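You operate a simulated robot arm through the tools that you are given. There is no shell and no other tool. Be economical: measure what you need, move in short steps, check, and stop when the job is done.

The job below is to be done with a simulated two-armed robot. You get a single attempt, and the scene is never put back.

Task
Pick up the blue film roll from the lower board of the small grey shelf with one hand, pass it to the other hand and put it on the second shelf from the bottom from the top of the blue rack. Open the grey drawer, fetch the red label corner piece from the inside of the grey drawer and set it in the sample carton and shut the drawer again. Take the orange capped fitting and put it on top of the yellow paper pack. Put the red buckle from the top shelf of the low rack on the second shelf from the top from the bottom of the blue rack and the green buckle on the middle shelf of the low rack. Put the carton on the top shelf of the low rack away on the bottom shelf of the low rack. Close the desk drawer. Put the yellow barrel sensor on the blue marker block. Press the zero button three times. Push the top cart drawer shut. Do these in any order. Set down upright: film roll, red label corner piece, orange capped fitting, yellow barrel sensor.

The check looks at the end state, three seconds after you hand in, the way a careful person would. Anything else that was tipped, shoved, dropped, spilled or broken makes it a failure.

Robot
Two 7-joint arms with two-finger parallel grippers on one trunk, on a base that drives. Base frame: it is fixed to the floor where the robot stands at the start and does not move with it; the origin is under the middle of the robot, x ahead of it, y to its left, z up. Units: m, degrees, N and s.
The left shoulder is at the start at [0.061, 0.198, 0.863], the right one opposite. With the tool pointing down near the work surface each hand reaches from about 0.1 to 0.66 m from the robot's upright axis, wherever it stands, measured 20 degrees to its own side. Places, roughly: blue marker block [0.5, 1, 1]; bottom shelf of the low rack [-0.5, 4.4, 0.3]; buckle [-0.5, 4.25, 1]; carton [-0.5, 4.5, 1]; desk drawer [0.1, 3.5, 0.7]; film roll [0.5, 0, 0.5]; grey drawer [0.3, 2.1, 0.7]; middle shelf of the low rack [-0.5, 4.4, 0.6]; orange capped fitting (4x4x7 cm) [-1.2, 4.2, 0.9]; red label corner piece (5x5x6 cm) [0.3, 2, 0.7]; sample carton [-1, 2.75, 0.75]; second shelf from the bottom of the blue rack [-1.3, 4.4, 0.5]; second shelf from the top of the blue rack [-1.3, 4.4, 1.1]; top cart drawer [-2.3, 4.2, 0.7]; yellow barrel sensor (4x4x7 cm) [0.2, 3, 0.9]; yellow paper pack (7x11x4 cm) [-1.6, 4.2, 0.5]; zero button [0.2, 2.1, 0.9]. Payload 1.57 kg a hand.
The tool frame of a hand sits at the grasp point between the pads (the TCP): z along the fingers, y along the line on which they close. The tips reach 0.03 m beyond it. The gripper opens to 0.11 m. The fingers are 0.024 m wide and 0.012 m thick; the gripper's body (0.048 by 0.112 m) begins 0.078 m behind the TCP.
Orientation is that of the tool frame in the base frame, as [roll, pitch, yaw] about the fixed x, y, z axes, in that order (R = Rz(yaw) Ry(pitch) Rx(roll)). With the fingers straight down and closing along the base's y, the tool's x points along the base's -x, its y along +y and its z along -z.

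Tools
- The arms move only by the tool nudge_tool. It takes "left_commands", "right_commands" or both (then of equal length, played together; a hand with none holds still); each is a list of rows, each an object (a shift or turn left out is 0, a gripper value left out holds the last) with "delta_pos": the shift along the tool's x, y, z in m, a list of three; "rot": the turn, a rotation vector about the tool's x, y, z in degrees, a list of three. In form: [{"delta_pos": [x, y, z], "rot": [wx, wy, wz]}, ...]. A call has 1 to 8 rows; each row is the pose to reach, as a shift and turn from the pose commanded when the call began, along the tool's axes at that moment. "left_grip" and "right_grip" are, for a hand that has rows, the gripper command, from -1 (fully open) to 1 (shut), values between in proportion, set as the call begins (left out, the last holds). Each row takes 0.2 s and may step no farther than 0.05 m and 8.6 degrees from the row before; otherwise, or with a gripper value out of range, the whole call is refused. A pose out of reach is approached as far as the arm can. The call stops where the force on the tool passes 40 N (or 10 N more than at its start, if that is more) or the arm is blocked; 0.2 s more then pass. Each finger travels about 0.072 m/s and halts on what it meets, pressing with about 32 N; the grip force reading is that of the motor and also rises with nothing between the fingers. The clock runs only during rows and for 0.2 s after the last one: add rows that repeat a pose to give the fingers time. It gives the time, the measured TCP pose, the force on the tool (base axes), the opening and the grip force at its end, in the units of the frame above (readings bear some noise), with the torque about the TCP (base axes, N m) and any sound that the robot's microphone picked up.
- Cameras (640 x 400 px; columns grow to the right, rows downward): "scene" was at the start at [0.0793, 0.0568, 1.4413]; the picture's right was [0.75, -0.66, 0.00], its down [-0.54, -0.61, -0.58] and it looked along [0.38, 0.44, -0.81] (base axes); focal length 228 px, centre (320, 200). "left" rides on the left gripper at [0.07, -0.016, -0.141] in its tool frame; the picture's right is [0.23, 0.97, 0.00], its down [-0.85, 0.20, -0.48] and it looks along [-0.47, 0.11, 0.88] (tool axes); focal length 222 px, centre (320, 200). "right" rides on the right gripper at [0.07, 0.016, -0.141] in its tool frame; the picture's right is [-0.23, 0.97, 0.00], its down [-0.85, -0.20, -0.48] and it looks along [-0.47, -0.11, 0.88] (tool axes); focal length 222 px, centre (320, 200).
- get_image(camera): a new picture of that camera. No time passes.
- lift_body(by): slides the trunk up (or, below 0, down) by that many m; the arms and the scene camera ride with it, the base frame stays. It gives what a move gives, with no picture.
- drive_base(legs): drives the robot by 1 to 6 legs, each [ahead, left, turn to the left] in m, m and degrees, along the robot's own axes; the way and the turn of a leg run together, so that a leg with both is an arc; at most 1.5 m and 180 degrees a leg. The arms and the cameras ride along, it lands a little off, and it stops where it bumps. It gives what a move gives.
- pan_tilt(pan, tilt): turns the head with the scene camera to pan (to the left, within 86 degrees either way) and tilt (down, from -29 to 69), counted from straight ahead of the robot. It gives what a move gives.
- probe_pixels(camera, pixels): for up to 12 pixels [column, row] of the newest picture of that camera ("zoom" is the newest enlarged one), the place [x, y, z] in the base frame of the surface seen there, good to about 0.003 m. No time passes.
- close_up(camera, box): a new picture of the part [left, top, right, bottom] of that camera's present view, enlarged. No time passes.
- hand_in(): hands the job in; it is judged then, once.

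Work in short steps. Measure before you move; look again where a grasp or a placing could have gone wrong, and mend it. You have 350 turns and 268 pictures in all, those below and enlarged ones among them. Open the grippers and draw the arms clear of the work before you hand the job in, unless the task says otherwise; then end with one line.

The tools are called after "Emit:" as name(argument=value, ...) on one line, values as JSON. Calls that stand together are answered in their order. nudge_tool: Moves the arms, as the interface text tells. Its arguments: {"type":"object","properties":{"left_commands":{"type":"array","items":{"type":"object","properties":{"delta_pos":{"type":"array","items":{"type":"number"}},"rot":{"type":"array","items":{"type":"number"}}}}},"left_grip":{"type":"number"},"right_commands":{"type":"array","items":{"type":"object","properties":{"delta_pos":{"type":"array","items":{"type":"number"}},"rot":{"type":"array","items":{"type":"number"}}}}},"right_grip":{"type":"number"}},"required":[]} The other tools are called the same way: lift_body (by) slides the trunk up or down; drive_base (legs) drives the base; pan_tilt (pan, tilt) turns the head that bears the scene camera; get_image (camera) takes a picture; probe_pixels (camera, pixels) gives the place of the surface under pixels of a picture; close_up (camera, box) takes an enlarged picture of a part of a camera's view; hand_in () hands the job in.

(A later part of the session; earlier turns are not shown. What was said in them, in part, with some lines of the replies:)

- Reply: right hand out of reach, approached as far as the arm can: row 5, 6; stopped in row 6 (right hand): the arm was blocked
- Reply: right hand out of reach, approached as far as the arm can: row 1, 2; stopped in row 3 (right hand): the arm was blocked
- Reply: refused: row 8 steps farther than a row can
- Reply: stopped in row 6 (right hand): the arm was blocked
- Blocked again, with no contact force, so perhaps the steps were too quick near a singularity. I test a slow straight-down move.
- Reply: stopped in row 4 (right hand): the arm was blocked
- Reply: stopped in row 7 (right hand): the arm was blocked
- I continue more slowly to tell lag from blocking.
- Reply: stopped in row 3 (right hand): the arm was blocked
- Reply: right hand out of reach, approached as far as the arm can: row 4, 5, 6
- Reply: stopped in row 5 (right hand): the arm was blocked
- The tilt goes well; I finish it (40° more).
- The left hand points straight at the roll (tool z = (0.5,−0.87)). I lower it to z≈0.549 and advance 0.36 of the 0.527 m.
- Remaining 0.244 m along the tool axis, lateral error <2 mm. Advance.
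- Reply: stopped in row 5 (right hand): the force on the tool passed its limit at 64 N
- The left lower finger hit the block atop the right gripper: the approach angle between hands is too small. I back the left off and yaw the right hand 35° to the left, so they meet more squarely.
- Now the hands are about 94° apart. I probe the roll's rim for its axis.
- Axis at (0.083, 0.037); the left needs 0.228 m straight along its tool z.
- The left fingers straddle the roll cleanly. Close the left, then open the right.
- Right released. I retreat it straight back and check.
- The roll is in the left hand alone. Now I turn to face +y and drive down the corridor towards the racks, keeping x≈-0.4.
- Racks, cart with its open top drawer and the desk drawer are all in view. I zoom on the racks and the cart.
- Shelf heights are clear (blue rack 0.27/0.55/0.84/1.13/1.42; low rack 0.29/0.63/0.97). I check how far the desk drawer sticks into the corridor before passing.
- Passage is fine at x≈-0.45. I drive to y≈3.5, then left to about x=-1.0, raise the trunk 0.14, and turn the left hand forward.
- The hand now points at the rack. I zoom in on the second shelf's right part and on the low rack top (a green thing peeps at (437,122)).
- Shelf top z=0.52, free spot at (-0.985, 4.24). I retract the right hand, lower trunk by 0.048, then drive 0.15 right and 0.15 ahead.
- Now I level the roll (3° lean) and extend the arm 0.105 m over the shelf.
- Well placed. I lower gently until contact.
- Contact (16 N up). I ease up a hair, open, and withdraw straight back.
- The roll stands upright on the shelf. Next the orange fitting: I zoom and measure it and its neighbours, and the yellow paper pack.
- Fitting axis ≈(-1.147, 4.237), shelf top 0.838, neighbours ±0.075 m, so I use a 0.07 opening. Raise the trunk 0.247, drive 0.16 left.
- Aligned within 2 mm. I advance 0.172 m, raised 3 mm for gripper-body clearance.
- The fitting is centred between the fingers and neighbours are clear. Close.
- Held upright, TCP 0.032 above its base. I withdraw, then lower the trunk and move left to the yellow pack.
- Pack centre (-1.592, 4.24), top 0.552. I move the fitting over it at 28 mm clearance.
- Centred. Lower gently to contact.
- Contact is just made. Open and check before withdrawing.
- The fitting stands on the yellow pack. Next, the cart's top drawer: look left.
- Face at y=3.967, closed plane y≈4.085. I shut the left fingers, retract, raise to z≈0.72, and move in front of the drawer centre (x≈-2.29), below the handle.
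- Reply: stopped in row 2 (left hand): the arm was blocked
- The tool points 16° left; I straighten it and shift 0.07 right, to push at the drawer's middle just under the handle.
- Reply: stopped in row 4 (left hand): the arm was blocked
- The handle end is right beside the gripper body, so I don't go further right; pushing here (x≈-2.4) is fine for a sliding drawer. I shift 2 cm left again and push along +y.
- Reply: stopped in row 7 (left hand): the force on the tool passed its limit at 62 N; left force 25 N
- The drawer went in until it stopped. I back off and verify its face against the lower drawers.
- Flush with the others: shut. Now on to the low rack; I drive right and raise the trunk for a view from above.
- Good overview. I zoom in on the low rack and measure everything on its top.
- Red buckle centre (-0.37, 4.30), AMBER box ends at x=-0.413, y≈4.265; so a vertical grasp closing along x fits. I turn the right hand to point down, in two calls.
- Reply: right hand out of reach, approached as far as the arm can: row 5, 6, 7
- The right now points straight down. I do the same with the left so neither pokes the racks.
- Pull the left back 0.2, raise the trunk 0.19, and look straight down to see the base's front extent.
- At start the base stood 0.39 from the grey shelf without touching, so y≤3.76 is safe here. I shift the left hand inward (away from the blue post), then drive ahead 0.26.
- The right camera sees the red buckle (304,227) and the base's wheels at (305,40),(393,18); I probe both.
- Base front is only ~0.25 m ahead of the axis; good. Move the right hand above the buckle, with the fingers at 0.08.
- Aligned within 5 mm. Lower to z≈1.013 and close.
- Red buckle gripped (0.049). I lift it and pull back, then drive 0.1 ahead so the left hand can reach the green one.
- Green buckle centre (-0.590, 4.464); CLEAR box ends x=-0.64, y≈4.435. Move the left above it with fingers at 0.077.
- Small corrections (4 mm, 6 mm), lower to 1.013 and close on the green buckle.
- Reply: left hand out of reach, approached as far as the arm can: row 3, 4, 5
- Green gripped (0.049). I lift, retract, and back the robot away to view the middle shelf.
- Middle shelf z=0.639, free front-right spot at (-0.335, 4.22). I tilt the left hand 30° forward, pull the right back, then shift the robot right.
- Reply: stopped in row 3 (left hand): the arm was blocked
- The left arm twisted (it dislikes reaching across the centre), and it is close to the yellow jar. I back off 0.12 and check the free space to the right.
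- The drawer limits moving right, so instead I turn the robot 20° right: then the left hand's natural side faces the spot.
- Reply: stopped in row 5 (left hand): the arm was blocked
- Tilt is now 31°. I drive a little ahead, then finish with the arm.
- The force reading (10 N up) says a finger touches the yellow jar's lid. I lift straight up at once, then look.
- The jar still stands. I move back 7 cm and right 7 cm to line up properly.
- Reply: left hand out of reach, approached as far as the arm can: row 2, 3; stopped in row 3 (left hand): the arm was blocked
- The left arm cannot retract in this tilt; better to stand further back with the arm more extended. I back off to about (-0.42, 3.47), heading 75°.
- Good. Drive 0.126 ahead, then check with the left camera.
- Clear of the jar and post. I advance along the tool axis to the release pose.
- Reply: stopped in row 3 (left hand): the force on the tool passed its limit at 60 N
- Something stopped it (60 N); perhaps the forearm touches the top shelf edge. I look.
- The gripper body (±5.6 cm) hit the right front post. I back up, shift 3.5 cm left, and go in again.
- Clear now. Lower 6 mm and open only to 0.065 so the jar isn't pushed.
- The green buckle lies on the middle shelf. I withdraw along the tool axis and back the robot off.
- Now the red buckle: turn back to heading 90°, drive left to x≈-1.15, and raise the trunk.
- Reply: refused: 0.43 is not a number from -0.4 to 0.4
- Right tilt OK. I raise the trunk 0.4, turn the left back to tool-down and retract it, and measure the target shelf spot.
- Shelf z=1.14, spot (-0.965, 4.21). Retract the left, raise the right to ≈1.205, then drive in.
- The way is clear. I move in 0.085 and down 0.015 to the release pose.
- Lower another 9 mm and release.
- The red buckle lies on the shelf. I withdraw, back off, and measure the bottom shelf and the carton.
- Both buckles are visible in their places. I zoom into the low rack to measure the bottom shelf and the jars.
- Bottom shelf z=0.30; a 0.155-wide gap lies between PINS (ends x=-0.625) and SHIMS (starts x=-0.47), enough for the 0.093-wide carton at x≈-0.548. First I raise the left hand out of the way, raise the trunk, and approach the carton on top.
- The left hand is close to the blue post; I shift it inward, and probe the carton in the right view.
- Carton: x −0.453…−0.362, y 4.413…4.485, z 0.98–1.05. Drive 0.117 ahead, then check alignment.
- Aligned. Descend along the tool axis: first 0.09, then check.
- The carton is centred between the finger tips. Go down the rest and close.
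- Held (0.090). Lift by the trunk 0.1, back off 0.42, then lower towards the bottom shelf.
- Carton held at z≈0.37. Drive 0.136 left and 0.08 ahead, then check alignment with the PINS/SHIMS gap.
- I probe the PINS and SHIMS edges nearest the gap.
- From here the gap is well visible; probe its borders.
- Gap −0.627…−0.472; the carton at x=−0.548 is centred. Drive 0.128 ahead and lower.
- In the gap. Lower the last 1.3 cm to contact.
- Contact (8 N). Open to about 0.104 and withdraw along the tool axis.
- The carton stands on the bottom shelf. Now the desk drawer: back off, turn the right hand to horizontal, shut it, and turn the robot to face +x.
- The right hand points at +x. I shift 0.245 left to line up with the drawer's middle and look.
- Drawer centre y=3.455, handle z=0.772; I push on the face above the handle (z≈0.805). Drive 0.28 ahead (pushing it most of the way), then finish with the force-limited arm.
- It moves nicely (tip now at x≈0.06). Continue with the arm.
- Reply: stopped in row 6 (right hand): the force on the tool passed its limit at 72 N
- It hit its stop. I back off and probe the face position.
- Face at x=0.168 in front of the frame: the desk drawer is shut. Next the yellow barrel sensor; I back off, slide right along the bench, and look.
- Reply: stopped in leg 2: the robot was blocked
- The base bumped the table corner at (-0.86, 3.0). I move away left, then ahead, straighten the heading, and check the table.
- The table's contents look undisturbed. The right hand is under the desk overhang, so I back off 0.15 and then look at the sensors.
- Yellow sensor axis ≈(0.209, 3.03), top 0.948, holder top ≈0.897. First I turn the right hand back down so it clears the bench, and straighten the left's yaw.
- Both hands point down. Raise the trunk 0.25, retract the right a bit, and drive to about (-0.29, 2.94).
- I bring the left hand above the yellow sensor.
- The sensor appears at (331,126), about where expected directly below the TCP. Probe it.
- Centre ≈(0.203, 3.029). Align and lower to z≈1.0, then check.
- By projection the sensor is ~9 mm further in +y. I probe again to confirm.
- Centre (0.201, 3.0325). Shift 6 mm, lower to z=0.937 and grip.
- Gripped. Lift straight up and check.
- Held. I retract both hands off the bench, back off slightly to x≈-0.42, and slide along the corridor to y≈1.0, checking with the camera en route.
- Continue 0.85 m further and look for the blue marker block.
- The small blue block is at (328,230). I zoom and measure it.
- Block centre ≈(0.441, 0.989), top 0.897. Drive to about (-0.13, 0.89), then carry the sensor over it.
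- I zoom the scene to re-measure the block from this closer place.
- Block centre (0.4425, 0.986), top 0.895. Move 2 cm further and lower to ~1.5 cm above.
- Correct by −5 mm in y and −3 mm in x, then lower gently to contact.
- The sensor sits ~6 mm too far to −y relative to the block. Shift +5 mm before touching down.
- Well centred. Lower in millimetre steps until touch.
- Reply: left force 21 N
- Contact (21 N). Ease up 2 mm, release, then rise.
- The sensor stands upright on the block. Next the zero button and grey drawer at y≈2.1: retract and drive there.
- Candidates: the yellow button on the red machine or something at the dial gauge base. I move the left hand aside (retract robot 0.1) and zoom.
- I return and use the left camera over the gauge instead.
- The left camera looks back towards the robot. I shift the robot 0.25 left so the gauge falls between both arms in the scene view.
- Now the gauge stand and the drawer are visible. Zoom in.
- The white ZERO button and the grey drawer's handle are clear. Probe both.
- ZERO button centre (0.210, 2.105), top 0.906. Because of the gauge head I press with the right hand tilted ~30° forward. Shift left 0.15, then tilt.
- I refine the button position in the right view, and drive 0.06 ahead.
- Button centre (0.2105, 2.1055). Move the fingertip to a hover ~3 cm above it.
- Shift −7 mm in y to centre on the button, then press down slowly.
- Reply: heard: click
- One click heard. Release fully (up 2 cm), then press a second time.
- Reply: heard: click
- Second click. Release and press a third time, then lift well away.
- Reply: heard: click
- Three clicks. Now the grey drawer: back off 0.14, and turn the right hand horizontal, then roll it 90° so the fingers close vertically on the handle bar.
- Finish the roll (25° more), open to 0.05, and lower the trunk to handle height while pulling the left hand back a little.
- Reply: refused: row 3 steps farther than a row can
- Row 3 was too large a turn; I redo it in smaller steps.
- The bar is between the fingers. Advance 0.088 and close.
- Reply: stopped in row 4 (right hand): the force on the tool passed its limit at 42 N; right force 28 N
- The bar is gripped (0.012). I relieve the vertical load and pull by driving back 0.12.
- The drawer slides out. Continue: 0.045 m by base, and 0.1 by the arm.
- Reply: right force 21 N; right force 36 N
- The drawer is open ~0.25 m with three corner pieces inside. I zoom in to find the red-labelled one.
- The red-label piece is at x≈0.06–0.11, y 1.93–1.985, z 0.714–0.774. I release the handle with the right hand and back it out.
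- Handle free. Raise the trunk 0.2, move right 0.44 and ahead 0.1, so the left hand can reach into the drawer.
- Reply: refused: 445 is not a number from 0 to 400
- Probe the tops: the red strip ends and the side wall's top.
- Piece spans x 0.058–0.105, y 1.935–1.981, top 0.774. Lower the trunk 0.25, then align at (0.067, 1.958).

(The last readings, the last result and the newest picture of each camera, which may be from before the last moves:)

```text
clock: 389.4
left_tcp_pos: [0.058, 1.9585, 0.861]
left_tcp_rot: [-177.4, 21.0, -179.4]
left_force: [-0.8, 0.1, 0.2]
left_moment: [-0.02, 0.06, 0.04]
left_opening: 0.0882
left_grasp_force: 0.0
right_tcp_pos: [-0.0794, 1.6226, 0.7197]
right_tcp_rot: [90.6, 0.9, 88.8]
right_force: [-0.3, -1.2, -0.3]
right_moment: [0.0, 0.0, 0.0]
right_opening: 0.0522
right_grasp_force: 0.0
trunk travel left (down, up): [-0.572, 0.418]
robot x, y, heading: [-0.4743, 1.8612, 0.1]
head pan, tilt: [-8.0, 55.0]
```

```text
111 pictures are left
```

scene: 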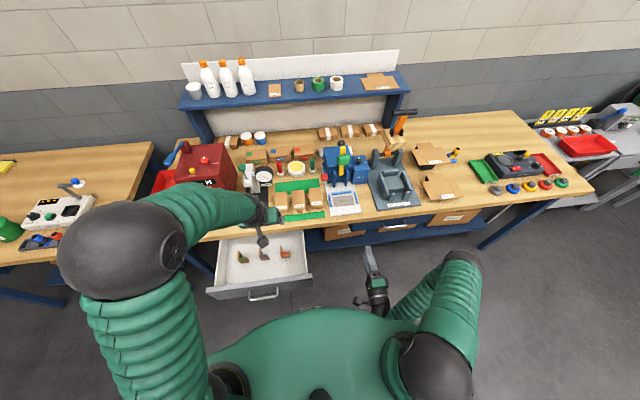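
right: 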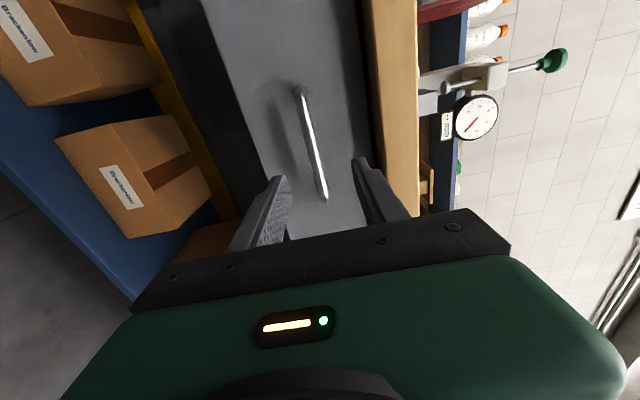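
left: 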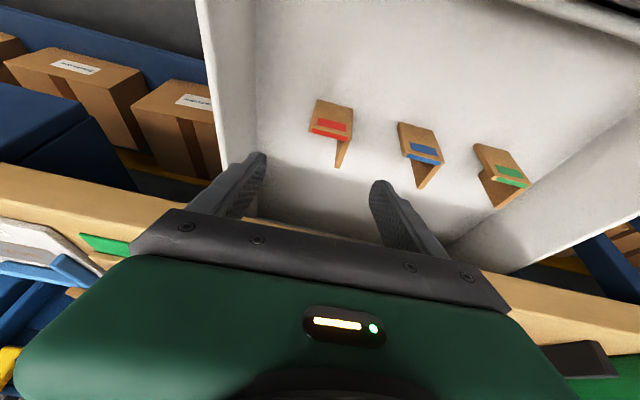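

Centred within 5 mm. Descend to z≈0.75, with a small y compensation, in two stages.

Emit:
nudge_tool(left_commands=[{"delta_pos": [0.008, 0.003, 0.03]}, {"delta_pos": [0.016, 0.005, 0.06]}, {"delta_pos": [0.021, 0.006, 0.075]}, {"delta_pos": [0.021, 0.006, 0.075]}])

Emit:
get_image(camera="left")

Emit:
close_up(camera="scene", box=[210, 200, 330, 300])

```text
clock: 390.4
left_tcp_pos: [0.0659, 1.9603, 0.7831]
left_tcp_rot: [-177.4, 21.0, -179.3]
left_force: [-0.2, 0.4, -0.9]
left_moment: [0.01, -0.01, 0.0]
left_opening: 0.0879
left_grasp_force: 0.0
right_tcp_pos: [-0.08, 1.6228, 0.7207]
right_tcp_rot: [90.6, 0.9, 88.7]
right_force: [-0.4, -0.5, 0.3]
right_moment: [-0.03, 0.04, 0.02]
right_opening: 0.0525
right_grasp_force: 0.1
trunk travel left (down, up): [-0.572, 0.418]
robot x, y, heading: [-0.4708, 1.8604, -0.0]
head pan, tilt: [-8.0, 55.0]
```

```text
110 pictures are left
```

left: 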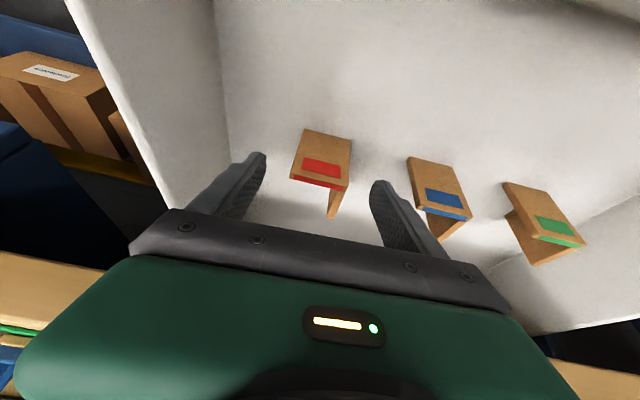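

```text
4.00 times, centred on (270, 250) of scene
```

zoom: 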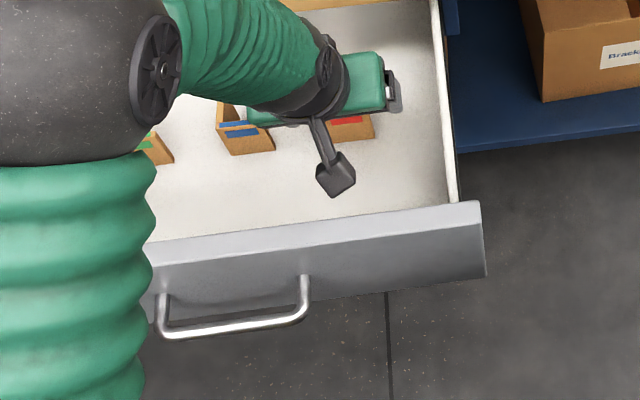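

Piece sits between the finger tips. Down the remaining 3.3 cm and close gently.

Emit:
nudge_tool(left_commands=[{"delta_pos": [0.004, 0.001, 0.011]}, {"delta_pos": [0.008, 0.001, 0.022]}, {"delta_pos": [0.0115, 0.001, 0.0305]}, {"delta_pos": [0.0115, 0.001, 0.0305]}])

Emit:
nudge_tool(left_commands=[{}, {}, {}, {}], left_grip=1)

Emit:
get_image(camera="left")

```text
clock: 391.4
left_tcp_pos: [0.0653, 1.9609, 0.7507]
left_tcp_rot: [-177.5, 21.1, -179.3]
left_force: [0.8, 0.7, 0.2]
left_moment: [0.0, -0.03, -0.01]
left_opening: 0.0881
left_grasp_force: 0.1
right_tcp_pos: [-0.0797, 1.623, 0.7202]
right_tcp_rot: [90.6, 1.1, 88.8]
right_force: [-0.3, 0.3, 0.3]
right_moment: [0.03, -0.01, 0.0]
right_opening: 0.0524
right_grasp_force: 0.0
trunk travel left (down, up): [-0.572, 0.418]
robot x, y, heading: [-0.4762, 1.8577, -0.0]
head pan, tilt: [-8.0, 55.0]
```

```text
clock: 392.4
left_tcp_pos: [0.0651, 1.9605, 0.7506]
left_tcp_rot: [-177.5, 21.0, -179.3]
left_force: [-0.4, 0.1, 1.1]
left_moment: [0.01, 0.01, -0.02]
left_opening: 0.0428
left_grasp_force: 32.2
right_tcp_pos: [-0.08, 1.6232, 0.7197]
right_tcp_rot: [90.6, 0.8, 88.8]
right_force: [-0.3, -0.2, 0.3]
right_moment: [-0.04, -0.08, 0.0]
right_opening: 0.0523
right_grasp_force: 0.1
trunk travel left (down, up): [-0.572, 0.418]
robot x, y, heading: [-0.4711, 1.8603, -0.0]
head pan, tilt: [-8.0, 55.0]
```

```text
108 pictures are left
```

left: 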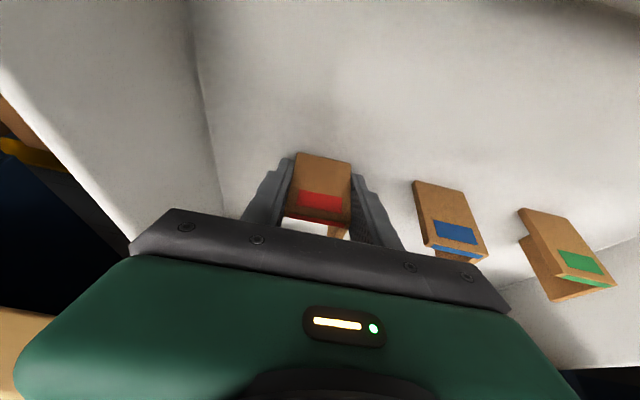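

Gripped (0.043). Lift straight up by the trunk 0.3 and check.

Emit:
lift_body(by=0.3)

Emit:
get_image(camera="left")

Emit:
get_image(camera="scene")

```text
clock: 395.4
left_tcp_pos: [0.0646, 1.9606, 1.0492]
left_tcp_rot: [-177.5, 21.0, -179.3]
left_force: [-0.3, 0.5, -1.0]
left_moment: [-0.01, -0.01, 0.01]
left_opening: 0.0427
left_grasp_force: 32.0
right_tcp_pos: [-0.0804, 1.6225, 1.0198]
right_tcp_rot: [90.5, 0.9, 88.8]
right_force: [0.3, -0.6, -0.4]
right_moment: [0.01, -0.03, 0.0]
right_opening: 0.0524
right_grasp_force: 0.0
trunk travel left (down, up): [-0.872, 0.118]
robot x, y, heading: [-0.4729, 1.8591, 0.2]
head pan, tilt: [-8.0, 55.0]
```

```text
107 pictures are left
```

left: 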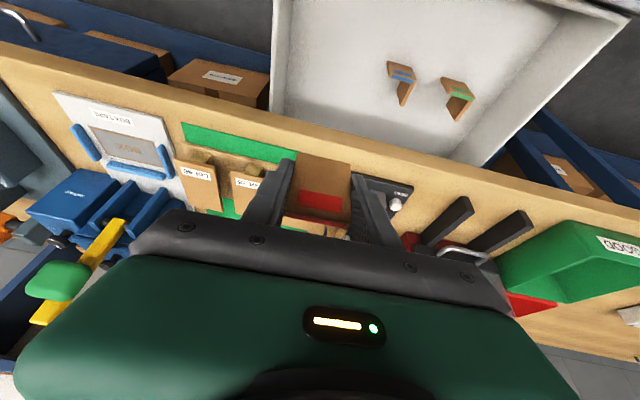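

```text
106 pictures are left
```

scene: 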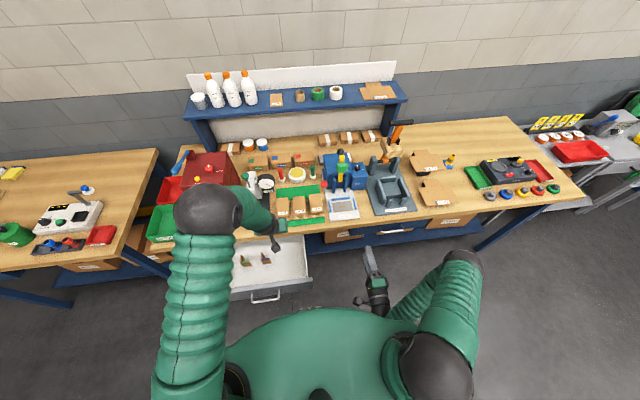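

The piece is held and the other two stay in place. Now close the drawer with the right hand: back off 0.1, slide left 0.43 at height, shut the right fingers, then lower to z≈0.735 (below the handle bar).

Emit:
drive_base(legs=[[-0.1, 0, 0], [0, 0.43, 0]])

Emit:
nudge_tool(right_commands=[{"delta_pos": [0, 0, -0.01]}, {"delta_pos": [0, 0, -0.02]}, {"delta_pos": [0, 0, -0.02]}, {"delta_pos": [0, 0, -0.02]}], right_grip=1)

Emit:
lift_body(by=-0.285)

Emit:
get_image(camera="right")

Emit:
get_image(camera="scene")

```text
clock: 398.8
left_tcp_pos: [-0.0342, 2.3882, 1.0503]
left_tcp_rot: [-177.6, 21.0, -179.3]
left_force: [0.1, -0.6, 0.1]
left_moment: [0.01, -0.02, 0.01]
left_opening: 0.0426
left_grasp_force: 32.2
right_tcp_pos: [-0.18, 2.0506, 1.0183]
right_tcp_rot: [90.6, 0.8, 88.9]
right_force: [-0.7, 0.1, -0.8]
right_moment: [0.0, -0.01, 0.03]
right_opening: 0.0523
right_grasp_force: 0.1
trunk travel left (down, up): [-0.872, 0.118]
robot x, y, heading: [-0.5706, 2.2872, 0.1]
head pan, tilt: [-8.0, 55.0]
```

```text
clock: 399.8
left_tcp_pos: [-0.036, 2.3893, 1.0513]
left_tcp_rot: [-177.4, 21.0, -179.2]
left_force: [0.9, 0.1, -0.1]
left_moment: [0.02, -0.01, 0.01]
left_opening: 0.043
left_grasp_force: 31.7
right_tcp_pos: [-0.2002, 2.0543, 1.0202]
right_tcp_rot: [90.5, 0.9, 88.9]
right_force: [-0.7, 0.6, 0.7]
right_moment: [-0.02, 0.0, 0.02]
right_opening: 0.0
right_grasp_force: 21.2
trunk travel left (down, up): [-0.872, 0.118]
robot x, y, heading: [-0.5737, 2.2861, 0.2]
head pan, tilt: [-8.0, 55.0]
```

```text
clock: 402.6
left_tcp_pos: [-0.0372, 2.3912, 0.7667]
left_tcp_rot: [-177.4, 20.9, -179.2]
left_force: [-0.8, 0.5, -0.9]
left_moment: [-0.03, 0.0, 0.02]
left_opening: 0.0427
left_grasp_force: 32.1
right_tcp_pos: [-0.2007, 2.0543, 0.7348]
right_tcp_rot: [90.5, 0.9, 88.9]
right_force: [0.3, 0.8, 0.0]
right_moment: [0.0, 0.0, -0.01]
right_opening: 0.0
right_grasp_force: 21.6
trunk travel left (down, up): [-0.587, 0.403]
robot x, y, heading: [-0.5754, 2.2902, 0.2]
head pan, tilt: [-8.0, 55.0]
```

```text
105 pictures are left
```

right: 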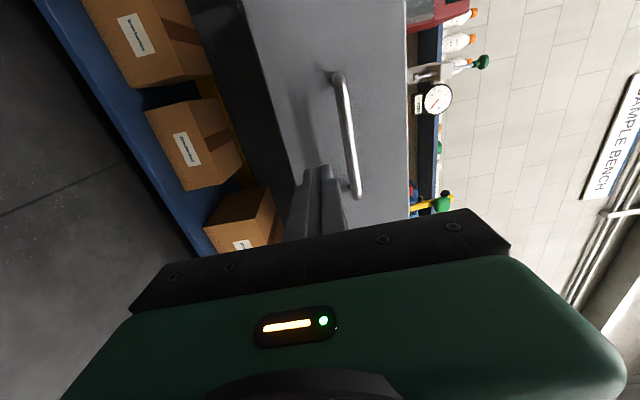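

```text
104 pictures are left
```

scene: 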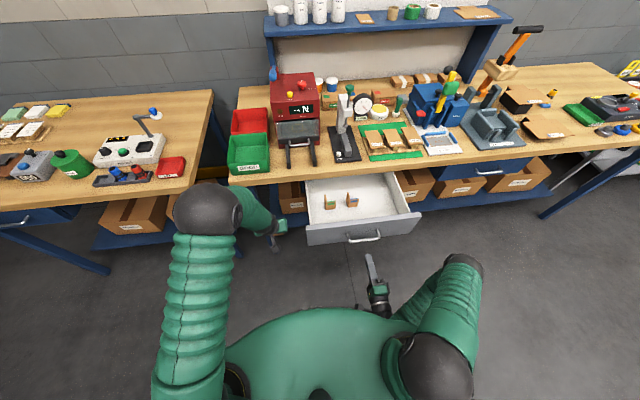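

Aligned below the bar. Drive 0.045, then push with the arm in stages.

Emit:
drive_base(legs=[[0.045, 0, 0]])

Emit:
nudge_tool(right_commands=[{"delta_pos": [0, 0, 0.02]}, {"delta_pos": [0, 0, 0.04]}, {"delta_pos": [0, 0, 0.06]}, {"delta_pos": [0, 0, 0.08]}, {"delta_pos": [0, 0, 0.1]}, {"delta_pos": [0, 0, 0.12]}, {"delta_pos": [0, 0, 0.14]}, {"delta_pos": [0, 0, 0.16]}])

Emit:
nudge_tool(right_commands=[{"delta_pos": [0, 0, 0.02]}, {"delta_pos": [0, 0, 0.04]}, {"delta_pos": [0, 0, 0.06]}, {"delta_pos": [0, 0, 0.08]}, {"delta_pos": [0, 0, 0.1]}, {"delta_pos": [0, 0, 0.12]}, {"delta_pos": [0, 0, 0.14]}])

Emit:
get_image(camera="scene")

```text
clock: 403.6
left_tcp_pos: [0.007, 2.391, 0.7662]
left_tcp_rot: [-177.4, 21.0, -179.2]
left_force: [-0.1, -0.2, -0.2]
left_moment: [0.0, 0.0, -0.02]
left_opening: 0.0431
left_grasp_force: 31.9
right_tcp_pos: [-0.1567, 2.0551, 0.7354]
right_tcp_rot: [90.5, 0.9, 88.9]
right_force: [-0.1, 0.9, -0.1]
right_moment: [0.01, -0.05, -0.02]
right_opening: 0.0001
right_grasp_force: 21.3
trunk travel left (down, up): [-0.587, 0.403]
robot x, y, heading: [-0.5286, 2.2884, 0.2]
head pan, tilt: [-8.0, 55.0]
```

```text
clock: 405.4
left_tcp_pos: [0.0092, 2.3916, 0.7664]
left_tcp_rot: [-177.4, 21.0, -179.2]
left_force: [-0.7, -0.7, -0.3]
left_moment: [0.01, 0.0, 0.02]
left_opening: 0.0428
left_grasp_force: 32.1
right_tcp_pos: [0.0048, 2.052, 0.7333]
right_tcp_rot: [90.5, 0.9, 89.0]
right_force: [0.4, -0.8, 0.0]
right_moment: [-0.01, -0.03, 0.0]
right_opening: 0.0
right_grasp_force: 21.2
trunk travel left (down, up): [-0.587, 0.403]
robot x, y, heading: [-0.53, 2.2897, 0.3]
head pan, tilt: [-8.0, 55.0]
```

```text
clock: 407.0
left_tcp_pos: [0.0068, 2.3913, 0.7668]
left_tcp_rot: [-177.5, 21.3, -179.1]
left_force: [0.8, -0.8, 0.1]
left_moment: [0.0, 0.0, 0.01]
left_opening: 0.0427
left_grasp_force: 32.1
right_tcp_pos: [0.1346, 2.0503, 0.7329]
right_tcp_rot: [90.3, 0.9, 88.9]
right_force: [0.0, 0.7, 0.4]
right_moment: [0.0, -0.03, -0.03]
right_opening: 0.0
right_grasp_force: 21.3
trunk travel left (down, up): [-0.587, 0.403]
robot x, y, heading: [-0.5298, 2.2913, -0.1]
head pan, tilt: [-8.0, 55.0]
stopped in row 7 (right hand): the force on the tool passed its limit at 70 N (the readings are from after the stop); the commanded pose is now the measured one
```

```text
103 pictures are left
```

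scene: 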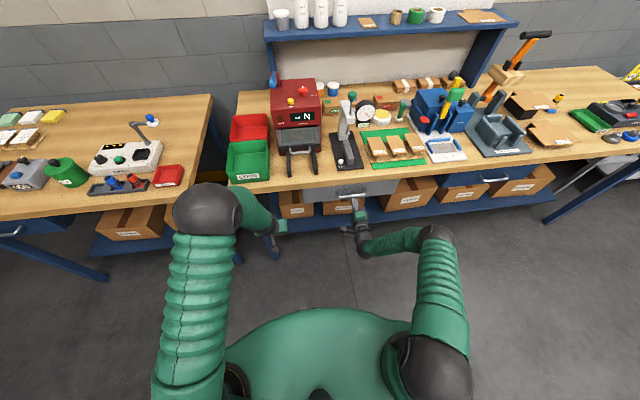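

The drawer stopped at its original closed face (x=0.164). I retract the right, verify, raise, and travel to the clear area at y≈3.3 to turn around.

Emit:
nudge_tool(right_commands=[{"delta_pos": [0, 0, -0.04]}, {"delta_pos": [0, 0, -0.08]}, {"delta_pos": [0, 0, -0.12]}, {"delta_pos": [0, 0, -0.16]}, {"delta_pos": [0, 0, -0.2]}])

Emit:
close_up(camera="scene", box=[260, 150, 440, 270])

Emit:
probe_pixels(camera="zoom", pixels=[[230, 148], [440, 125], [340, 128], [460, 135], [200, 150]])

Emit:
lift_body(by=0.38)

Emit:
drive_base(legs=[[0, 1.0, 0], [0, 0, 90], [0, 0, 90]])

Emit:
pan_tilt(pan=40, tilt=50)

Emit:
get_image(camera="scene")

```text
clock: 408.2
left_tcp_pos: [0.0063, 2.3917, 0.7661]
left_tcp_rot: [-177.4, 21.1, -179.2]
left_force: [0.0, 0.2, -0.4]
left_moment: [0.03, -0.01, 0.01]
left_opening: 0.0429
left_grasp_force: 31.9
right_tcp_pos: [-0.0649, 2.0535, 0.7341]
right_tcp_rot: [90.4, 0.9, 88.9]
right_force: [0.1, -0.2, 0.0]
right_moment: [0.01, 0.02, 0.04]
right_opening: 0.0
right_grasp_force: 21.4
trunk travel left (down, up): [-0.587, 0.403]
robot x, y, heading: [-0.5292, 2.2878, -0.0]
head pan, tilt: [-8.0, 55.0]
```

```text
3.33 times, centred on (350, 210) of scene
```

zoom: 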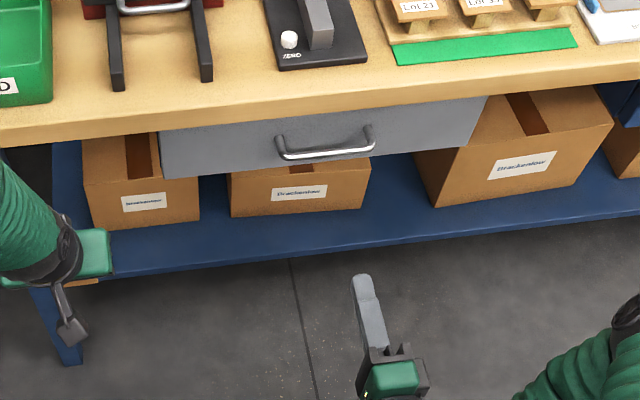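

```text
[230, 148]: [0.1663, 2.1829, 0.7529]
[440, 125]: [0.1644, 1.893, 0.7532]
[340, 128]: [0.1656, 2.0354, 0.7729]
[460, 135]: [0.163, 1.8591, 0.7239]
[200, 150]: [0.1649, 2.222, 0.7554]
```

```text
clock: 411.8
left_tcp_pos: [0.0076, 2.3914, 1.1462]
left_tcp_rot: [-177.4, 21.1, -179.2]
left_force: [-0.5, -0.2, -0.6]
left_moment: [-0.01, -0.04, 0.0]
left_opening: 0.0429
left_grasp_force: 31.9
right_tcp_pos: [-0.0636, 2.0541, 1.1139]
right_tcp_rot: [90.4, 0.8, 88.9]
right_force: [0.2, 0.3, -0.3]
right_moment: [-0.03, -0.02, 0.01]
right_opening: 0.0
right_grasp_force: 21.4
trunk travel left (down, up): [-0.967, 0.023]
robot x, y, heading: [-0.5259, 2.2888, 0.1]
head pan, tilt: [-8.0, 55.0]
```

```text
clock: 424.6
left_tcp_pos: [-1.0678, 3.173, 1.1464]
left_tcp_rot: [-177.4, 21.1, 1.2]
left_force: [-0.3, -0.4, 0.1]
left_moment: [-0.02, -0.03, 0.05]
left_opening: 0.0428
left_grasp_force: 32.1
right_tcp_pos: [-1.0004, 3.5101, 1.1145]
right_tcp_rot: [90.3, 0.9, -90.5]
right_force: [-0.1, 1.2, 0.6]
right_moment: [0.0, 0.0, -0.01]
right_opening: 0.0002
right_grasp_force: 21.2
trunk travel left (down, up): [-0.967, 0.023]
robot x, y, heading: [-0.5345, 3.2793, -179.2]
head pan, tilt: [-8.0, 55.0]
```

```text
clock: 425.8
left_tcp_pos: [-1.0672, 3.1713, 1.147]
left_tcp_rot: [-177.5, 21.2, 1.4]
left_force: [-0.3, 0.1, 0.0]
left_moment: [-0.03, 0.02, -0.02]
left_opening: 0.0428
left_grasp_force: 32.0
right_tcp_pos: [-0.9983, 3.5095, 1.1153]
right_tcp_rot: [90.3, 0.9, -90.5]
right_force: [-1.0, 0.4, 0.3]
right_moment: [0.03, 0.01, -0.02]
right_opening: 0.0
right_grasp_force: 21.3
trunk travel left (down, up): [-0.967, 0.023]
robot x, y, heading: [-0.5317, 3.277, -179.5]
head pan, tilt: [40.0, 50.0]
```

```text
101 pictures are left
```

scene: 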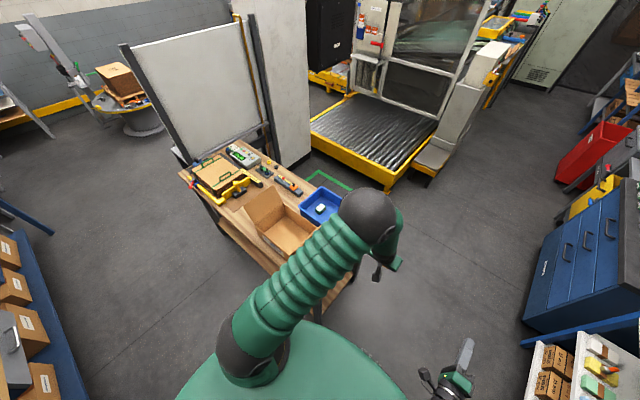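

Drawer confirmed shut. Now I zoom in on the sample carton on the table.

Emit:
close_up(camera="scene", box=[170, 130, 370, 290])

Emit:
probe_pixels(camera="zoom", pixels=[[345, 290], [345, 330], [400, 330], [300, 250], [400, 270], [430, 310], [260, 290], [285, 200], [400, 365], [470, 280], [330, 300], [360, 310]])

```text
2.50 times, centred on (270, 210) of scene
```

zoom: 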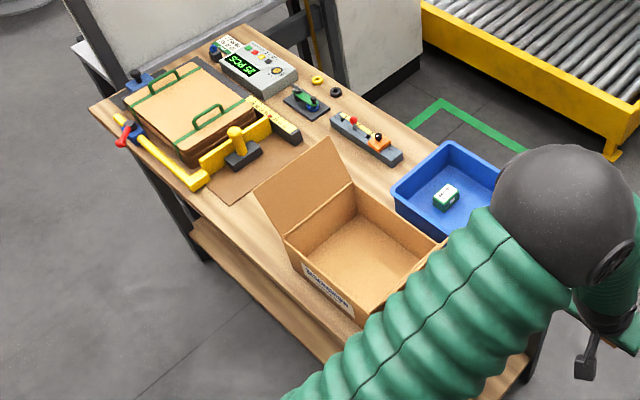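

```text
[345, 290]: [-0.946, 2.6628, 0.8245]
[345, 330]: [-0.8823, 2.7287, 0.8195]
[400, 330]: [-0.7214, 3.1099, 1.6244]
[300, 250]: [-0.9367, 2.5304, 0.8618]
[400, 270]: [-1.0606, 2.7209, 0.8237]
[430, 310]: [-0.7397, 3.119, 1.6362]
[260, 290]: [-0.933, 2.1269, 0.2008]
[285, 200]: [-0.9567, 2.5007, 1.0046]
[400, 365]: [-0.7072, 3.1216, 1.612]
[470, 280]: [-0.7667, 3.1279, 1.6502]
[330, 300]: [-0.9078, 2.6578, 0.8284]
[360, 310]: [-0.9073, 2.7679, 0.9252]
```

Carton interior floor z≈0.825, walls to ≈0.925, a raised flap on its −y side. I slide 0.3 towards it at height and look again with both cameras.

Emit:
drive_base(legs=[[0, 0.3, 0]])

Emit:
pan_tilt(pan=30, tilt=60)

Emit:
get_image(camera="scene")

Emit:
get_image(camera="left")

```text
clock: 427.9
left_tcp_pos: [-1.0623, 2.8829, 1.1494]
left_tcp_rot: [-177.9, 21.2, 1.1]
left_force: [-0.3, 0.2, -0.1]
left_moment: [-0.06, 0.01, 0.0]
left_opening: 0.0428
left_grasp_force: 32.1
right_tcp_pos: [-0.9958, 3.2204, 1.1129]
right_tcp_rot: [90.2, 0.4, -90.5]
right_force: [0.6, -0.3, 0.2]
right_moment: [-0.03, -0.05, -0.02]
right_opening: 0.0
right_grasp_force: 21.6
trunk travel left (down, up): [-0.967, 0.023]
robot x, y, heading: [-0.5297, 2.9782, -179.3]
head pan, tilt: [40.0, 50.0]
```

```text
clock: 428.6
left_tcp_pos: [-1.061, 2.8706, 1.1473]
left_tcp_rot: [-177.2, 21.3, 1.4]
left_force: [0.1, 0.6, -0.2]
left_moment: [-0.01, -0.02, 0.01]
left_opening: 0.043
left_grasp_force: 31.9
right_tcp_pos: [-0.993, 3.2089, 1.116]
right_tcp_rot: [90.4, 1.1, -90.5]
right_force: [0.3, 0.4, -0.5]
right_moment: [0.01, 0.03, 0.03]
right_opening: 0.0
right_grasp_force: 20.8
trunk travel left (down, up): [-0.967, 0.023]
robot x, y, heading: [-0.5305, 2.9809, -179.1]
head pan, tilt: [30.0, 60.0]
```

```text
99 pictures are left
```

scene: 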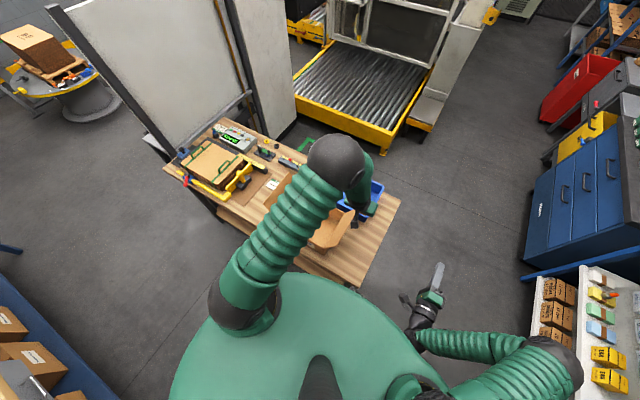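

```text
98 pictures are left
```

left: 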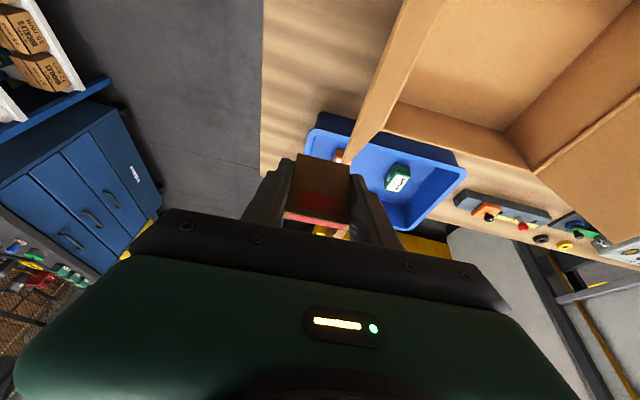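

The left camera sees the carton's inside from above. Probe its floor and walls.

Emit:
probe_pixels(camera="left", pixels=[[480, 60], [560, 40], [440, 110], [500, 140], [600, 110], [620, 170], [400, 60], [350, 140], [430, 20], [380, 120], [540, 160], [460, 90]])

Emit:
close_up(camera="left", box=[320, 0, 640, 200])

```text
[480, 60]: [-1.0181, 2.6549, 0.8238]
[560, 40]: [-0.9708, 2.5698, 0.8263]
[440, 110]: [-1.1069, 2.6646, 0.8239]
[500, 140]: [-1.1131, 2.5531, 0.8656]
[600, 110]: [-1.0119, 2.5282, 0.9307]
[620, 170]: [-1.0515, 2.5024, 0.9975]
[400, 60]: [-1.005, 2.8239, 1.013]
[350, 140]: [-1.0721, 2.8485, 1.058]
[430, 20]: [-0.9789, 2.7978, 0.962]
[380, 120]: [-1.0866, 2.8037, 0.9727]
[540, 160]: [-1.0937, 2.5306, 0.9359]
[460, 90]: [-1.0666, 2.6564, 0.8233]
```

```text
2.00 times, centred on (480, 100) of left
```

zoom: 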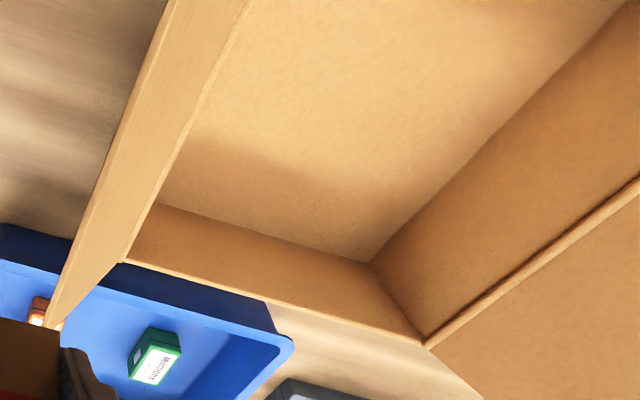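

Carton inside: x −1.115…−0.88, y 2.54…2.79, floor 0.824, rim ≈0.935, flaps rising to ~1.06. I swing the right hand outward (+y) so it misses the table, then slide 0.205 and back 0.04.

Emit:
nudge_tool(right_commands=[{"delta_pos": [-0.04, 0, -0.02]}, {"delta_pos": [-0.08, 0, -0.04]}, {"delta_pos": [-0.12, 0, -0.06]}, {"delta_pos": [-0.15, 0, -0.06]}])

Emit:
drive_base(legs=[[-0.04, 0, 0], [0, 0.2, 0]])

Emit:
get_image(camera="left")

Emit:
get_image(camera="scene")

```text
clock: 429.6
left_tcp_pos: [-1.0625, 2.8745, 1.1477]
left_tcp_rot: [-177.5, 21.3, 1.3]
left_force: [-0.8, -0.2, -0.3]
left_moment: [0.01, 0.01, 0.02]
left_opening: 0.0428
left_grasp_force: 32.1
right_tcp_pos: [-0.932, 3.3624, 1.1179]
right_tcp_rot: [90.2, 0.7, -90.4]
right_force: [0.3, 0.0, 0.7]
right_moment: [0.01, -0.04, 0.01]
right_opening: 0.0
right_grasp_force: 21.0
trunk travel left (down, up): [-0.967, 0.023]
robot x, y, heading: [-0.5285, 2.9804, -179.1]
head pan, tilt: [30.0, 60.0]
```

```text
clock: 431.6
left_tcp_pos: [-1.017, 2.6839, 1.1497]
left_tcp_rot: [-177.9, 21.4, 1.0]
left_force: [1.2, 1.1, 0.3]
left_moment: [-0.06, 0.02, 0.02]
left_opening: 0.0429
left_grasp_force: 32.1
right_tcp_pos: [-0.8876, 3.1707, 1.1159]
right_tcp_rot: [90.1, 0.4, -90.6]
right_force: [0.4, -0.1, 0.3]
right_moment: [0.0, -0.02, -0.01]
right_opening: 0.0001
right_grasp_force: 21.6
trunk travel left (down, up): [-0.967, 0.023]
robot x, y, heading: [-0.4841, 2.7795, -179.2]
head pan, tilt: [30.0, 60.0]
```

```text
96 pictures are left
```

left: 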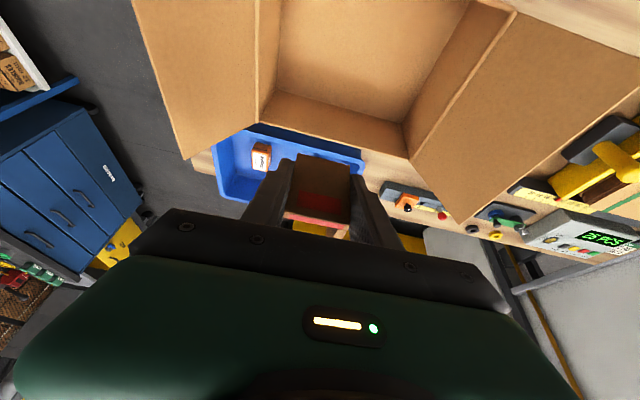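

```text
95 pictures are left
```

scene: 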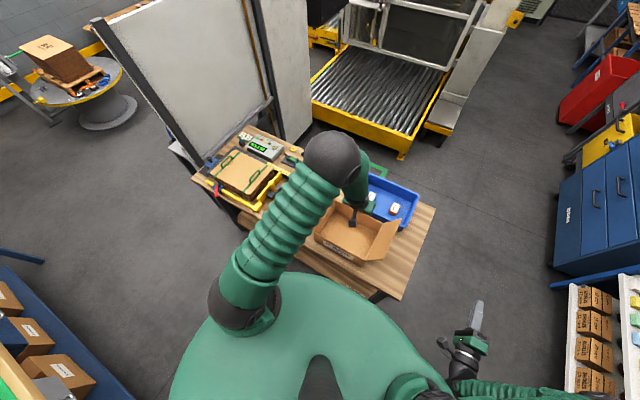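

The hand is over the carton opening. Lower the trunk 0.2 and check clearance.

Emit:
lift_body(by=-0.2)

Emit:
get_image(camera="left")

Emit:
close_up(camera="scene", box=[290, 160, 450, 290])

```text
clock: 433.8
left_tcp_pos: [-1.017, 2.6658, 0.9481]
left_tcp_rot: [-177.1, 21.4, 1.3]
left_force: [0.4, -0.3, 0.1]
left_moment: [0.01, 0.0, -0.01]
left_opening: 0.0427
left_grasp_force: 32.0
right_tcp_pos: [-0.8871, 3.1543, 0.9211]
right_tcp_rot: [90.2, 1.4, -90.6]
right_force: [0.2, 0.5, 0.1]
right_moment: [-0.01, -0.02, -0.07]
right_opening: 0.0
right_grasp_force: 21.5
trunk travel left (down, up): [-0.767, 0.223]
robot x, y, heading: [-0.485, 2.776, -179.3]
head pan, tilt: [30.0, 60.0]
```

```text
94 pictures are left
```

left: 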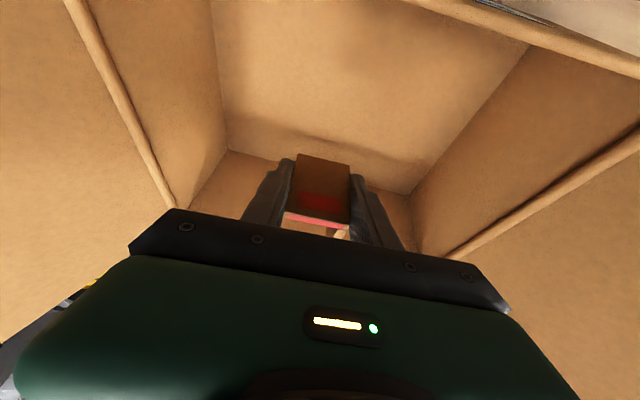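

```text
3.08 times, centred on (370, 225) of scene
```

zoom: 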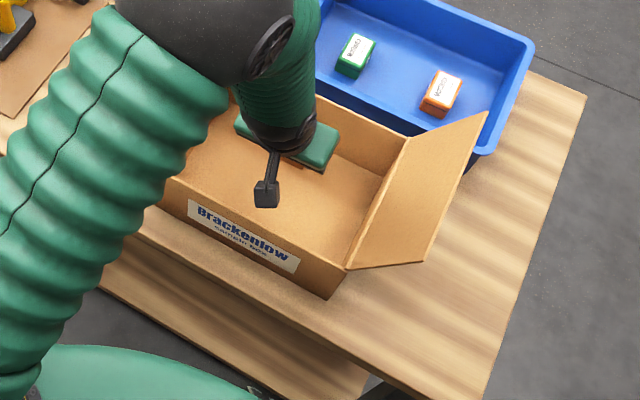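

Well inside. Lower 0.075 more by the trunk, then gently to contact.

Emit:
lift_body(by=-0.075)

Emit:
nudge_tool(left_commands=[{"delta_pos": [0.0014, 0, 0.0037]}, {"delta_pos": [0.0025, 0, 0.0065]}, {"delta_pos": [0.0036, 0, 0.0093]}, {"delta_pos": [0.0047, 0, 0.012]}, {"delta_pos": [0.0054, 0, 0.014]}])

```text
clock: 434.9
left_tcp_pos: [-1.0186, 2.6719, 0.873]
left_tcp_rot: [-177.2, 21.3, 1.2]
left_force: [-0.5, 0.1, -1.3]
left_moment: [-0.01, 0.0, -0.02]
left_opening: 0.0427
left_grasp_force: 32.4
right_tcp_pos: [-0.889, 3.1583, 0.8446]
right_tcp_rot: [90.1, 1.2, -90.5]
right_force: [-0.5, 0.5, -0.1]
right_moment: [0.02, -0.03, 0.04]
right_opening: 0.0002
right_grasp_force: 20.7
trunk travel left (down, up): [-0.692, 0.298]
robot x, y, heading: [-0.4827, 2.7803, -179.7]
head pan, tilt: [30.0, 60.0]
```

```text
clock: 436.1
left_tcp_pos: [-1.0184, 2.6705, 0.8613]
left_tcp_rot: [-177.1, 21.7, 1.3]
left_force: [1.8, -0.5, 20.1]
left_moment: [-0.45, -0.02, 0.03]
left_opening: 0.0427
left_grasp_force: 32.4
right_tcp_pos: [-0.8865, 3.156, 0.8473]
right_tcp_rot: [90.1, 1.3, -90.6]
right_force: [-1.1, 0.0, 0.1]
right_moment: [0.02, 0.02, -0.02]
right_opening: 0.0
right_grasp_force: 21.3
trunk travel left (down, up): [-0.692, 0.298]
robot x, y, heading: [-0.4839, 2.7821, -179.3]
head pan, tilt: [30.0, 60.0]
```

Floor contact at 0.861 as expected. Ease off 2 mm, open moderately, and rise along the tool axis.

Emit:
nudge_tool(left_commands=[{"delta_pos": [-0.001, 0, -0.002]}, {"delta_pos": [-0.001, 0, -0.003]}])

Emit:
nudge_tool(left_commands=[{}, {}, {}, {}], left_grip=-0.3)

Emit:
nudge_tool(left_commands=[{"delta_pos": [-0.007, 0, -0.019]}, {"delta_pos": [-0.014, 0, -0.037]}, {"delta_pos": [-0.021, 0, -0.056]}, {"delta_pos": [-0.028, 0, -0.075]}])

Emit:
lift_body(by=0.25)

Emit:
get_image(camera="left")

```text
clock: 436.7
left_tcp_pos: [-1.0172, 2.6705, 0.8622]
left_tcp_rot: [-177.1, 21.4, 1.1]
left_force: [-3.5, 1.5, 5.7]
left_moment: [-0.07, 0.09, -0.07]
left_opening: 0.0429
left_grasp_force: 31.8
right_tcp_pos: [-0.8881, 3.156, 0.8453]
right_tcp_rot: [90.2, 1.2, -90.6]
right_force: [0.3, 0.8, 0.1]
right_moment: [0.01, -0.02, -0.02]
right_opening: 0.0
right_grasp_force: 20.8
trunk travel left (down, up): [-0.692, 0.298]
robot x, y, heading: [-0.4834, 2.7823, -179.2]
head pan, tilt: [30.0, 60.0]
```

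```text
clock: 437.7
left_tcp_pos: [-1.0179, 2.6713, 0.8621]
left_tcp_rot: [-177.2, 21.4, 1.3]
left_force: [-0.2, 0.6, 0.5]
left_moment: [0.03, 0.03, -0.01]
left_opening: 0.0716
left_grasp_force: 0.1
right_tcp_pos: [-0.8878, 3.1558, 0.8453]
right_tcp_rot: [90.3, 1.1, -90.6]
right_force: [-0.1, 0.2, -0.1]
right_moment: [0.01, 0.0, 0.02]
right_opening: 0.0002
right_grasp_force: 21.5
trunk travel left (down, up): [-0.692, 0.298]
robot x, y, heading: [-0.4866, 2.7819, -179.2]
head pan, tilt: [30.0, 60.0]
```

```text
clock: 438.7
left_tcp_pos: [-1.0147, 2.6665, 0.9423]
left_tcp_rot: [-177.1, 21.5, 1.3]
left_force: [0.7, -0.1, -0.1]
left_moment: [0.0, 0.01, -0.01]
left_opening: 0.0713
left_grasp_force: 0.0
right_tcp_pos: [-0.8872, 3.157, 0.8447]
right_tcp_rot: [90.1, 1.1, -90.6]
right_force: [0.5, -0.2, -0.8]
right_moment: [-0.01, -0.03, -0.01]
right_opening: 0.0
right_grasp_force: 21.7
trunk travel left (down, up): [-0.692, 0.298]
robot x, y, heading: [-0.4862, 2.7809, -179.4]
head pan, tilt: [30.0, 60.0]
```

```text
clock: 441.3
left_tcp_pos: [-1.0156, 2.6663, 1.1904]
left_tcp_rot: [-177.2, 21.4, 1.3]
left_force: [0.0, 0.0, 1.0]
left_moment: [0.01, 0.0, -0.01]
left_opening: 0.0716
left_grasp_force: 0.1
right_tcp_pos: [-0.8889, 3.1568, 1.0957]
right_tcp_rot: [90.2, 1.1, -90.6]
right_force: [-1.1, 0.1, -0.2]
right_moment: [-0.01, 0.01, 0.0]
right_opening: 0.0002
right_grasp_force: 21.6
trunk travel left (down, up): [-0.942, 0.048]
robot x, y, heading: [-0.4874, 2.782, -179.1]
head pan, tilt: [30.0, 60.0]
```

```text
92 pictures are left
```

left: 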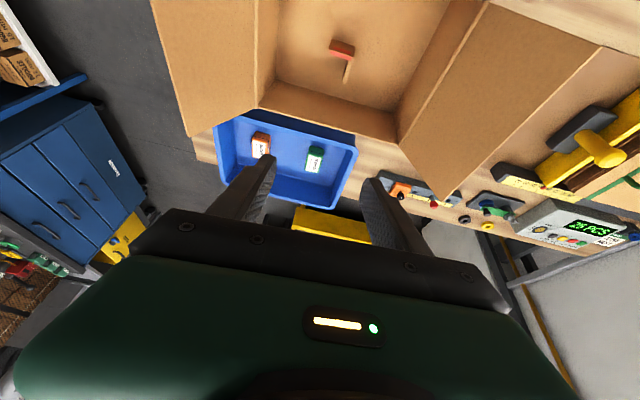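

The corner piece stands inside the carton. I move away at height, open both grippers, and take a last look at the racks.

Emit:
drive_base(legs=[[0, -0.65, 0], [0, 0, -90]])

Emit:
nudge_tool(left_commands=[{}, {}, {}], left_grip=-1, right_commands=[{}, {}, {}], right_grip=-1)

Emit:
lift_body(by=-0.3)

Emit:
pan_tilt(pan=20, tilt=35)

Emit:
get_image(camera="scene")

```text
clock: 448.8
left_tcp_pos: [-0.6114, 3.9612, 1.19]
left_tcp_rot: [-177.1, 21.4, -88.4]
left_force: [0.1, 0.2, -0.3]
left_moment: [-0.02, 0.0, 0.04]
left_opening: 0.0714
left_grasp_force: 0.2
right_tcp_pos: [-0.122, 3.8355, 1.0957]
right_tcp_rot: [90.2, 1.2, 179.7]
right_force: [-0.3, -0.1, 0.4]
right_moment: [-0.01, 0.0, 0.0]
right_opening: 0.0002
right_grasp_force: 21.3
trunk travel left (down, up): [-0.942, 0.048]
robot x, y, heading: [-0.4912, 3.4275, 91.1]
head pan, tilt: [30.0, 60.0]
```

```text
clock: 449.6
left_tcp_pos: [-0.6124, 3.9583, 1.1914]
left_tcp_rot: [-177.2, 21.3, -88.4]
left_force: [0.3, 0.5, 0.8]
left_moment: [-0.01, 0.03, 0.0]
left_opening: 0.1101
left_grasp_force: 0.0
right_tcp_pos: [-0.1226, 3.8344, 1.0969]
right_tcp_rot: [90.1, 1.2, 179.8]
right_force: [0.3, 0.1, 0.3]
right_moment: [0.03, -0.03, -0.02]
right_opening: 0.1095
right_grasp_force: 0.4
trunk travel left (down, up): [-0.942, 0.048]
robot x, y, heading: [-0.4959, 3.4288, 91.2]
head pan, tilt: [30.0, 60.0]
```

```text
clock: 452.6
left_tcp_pos: [-0.6121, 3.9586, 0.8921]
left_tcp_rot: [-177.1, 21.4, -88.5]
left_force: [-0.7, -1.1, 1.0]
left_moment: [0.02, -0.03, 0.01]
left_opening: 0.1103
left_grasp_force: 0.1
right_tcp_pos: [-0.1225, 3.8337, 0.7951]
right_tcp_rot: [90.2, 1.2, 179.8]
right_force: [-0.3, 0.6, 0.2]
right_moment: [-0.02, -0.02, 0.0]
right_opening: 0.1103
right_grasp_force: 0.2
trunk travel left (down, up): [-0.642, 0.348]
robot x, y, heading: [-0.4946, 3.427, 90.8]
head pan, tilt: [30.0, 60.0]
```

```text
clock: 453.4
left_tcp_pos: [-0.6117, 3.9588, 0.8912]
left_tcp_rot: [-177.0, 21.3, -88.5]
left_force: [-0.9, 0.8, 0.6]
left_moment: [-0.02, 0.0, 0.03]
left_opening: 0.1101
left_grasp_force: 0.0
right_tcp_pos: [-0.1212, 3.8336, 0.7945]
right_tcp_rot: [90.1, 1.2, 179.6]
right_force: [-0.2, 0.0, -0.1]
right_moment: [-0.01, -0.01, -0.01]
right_opening: 0.1098
right_grasp_force: 0.0
trunk travel left (down, up): [-0.642, 0.348]
robot x, y, heading: [-0.4938, 3.4287, 90.8]
head pan, tilt: [20.0, 35.0]
```

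```text
91 pictures are left
```

scene: 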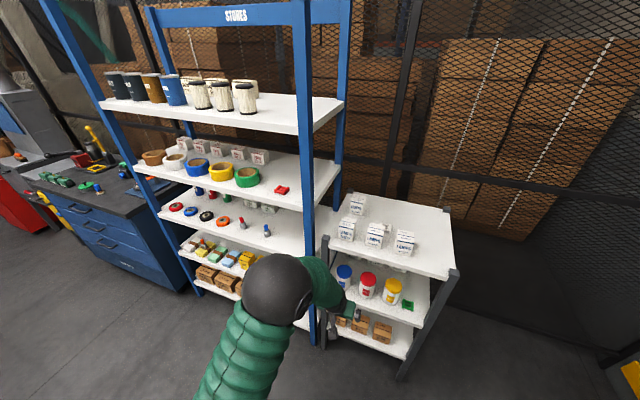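

Everything seems in place. One close-up of the low rack to confirm the yellow jar and the carton.

Emit:
close_up(camera="scene", box=[310, 190, 470, 380])

Emit:
close_up(camera="scene", box=[140, 130, 330, 310])

```text
2.11 times, centred on (390, 285) of scene
```

zoom: 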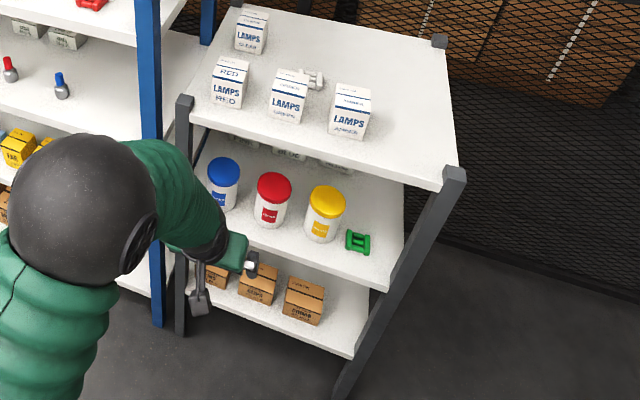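

```text
2.22 times, centred on (235, 220) of scene
```

zoom: 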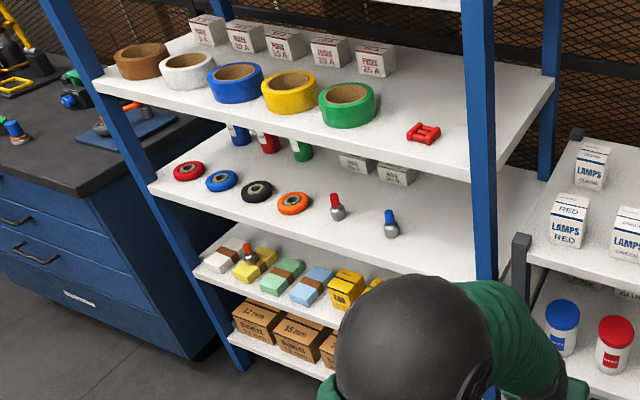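

All items are in place; I back away slightly and hand in.

Emit:
drive_base(legs=[[-0.15, 0, 0]])

Emit:
hand_in()

```text
clock: 454.8
left_tcp_pos: [-0.6105, 3.81, 0.8901]
left_tcp_rot: [-177.1, 21.3, -88.4]
left_force: [0.7, -0.4, 0.6]
left_moment: [0.01, 0.0, 0.01]
left_opening: 0.11
left_grasp_force: 0.1
right_tcp_pos: [-0.1187, 3.6845, 0.7952]
right_tcp_rot: [90.1, 1.2, 179.9]
right_force: [-0.2, -0.6, 0.5]
right_moment: [-0.02, 0.02, 0.02]
right_opening: 0.1099
right_grasp_force: 0.1
trunk travel left (down, up): [-0.642, 0.348]
robot x, y, heading: [-0.4892, 3.2783, 91.1]
head pan, tilt: [20.0, 35.0]
```

```text
The job is handed in.
```

All the tasks are done and handed in. On the way, a finger touched the yellow jar's lid and the base bumped the sample table once, and in the pictures afterwards nothing looked tipped or moved.
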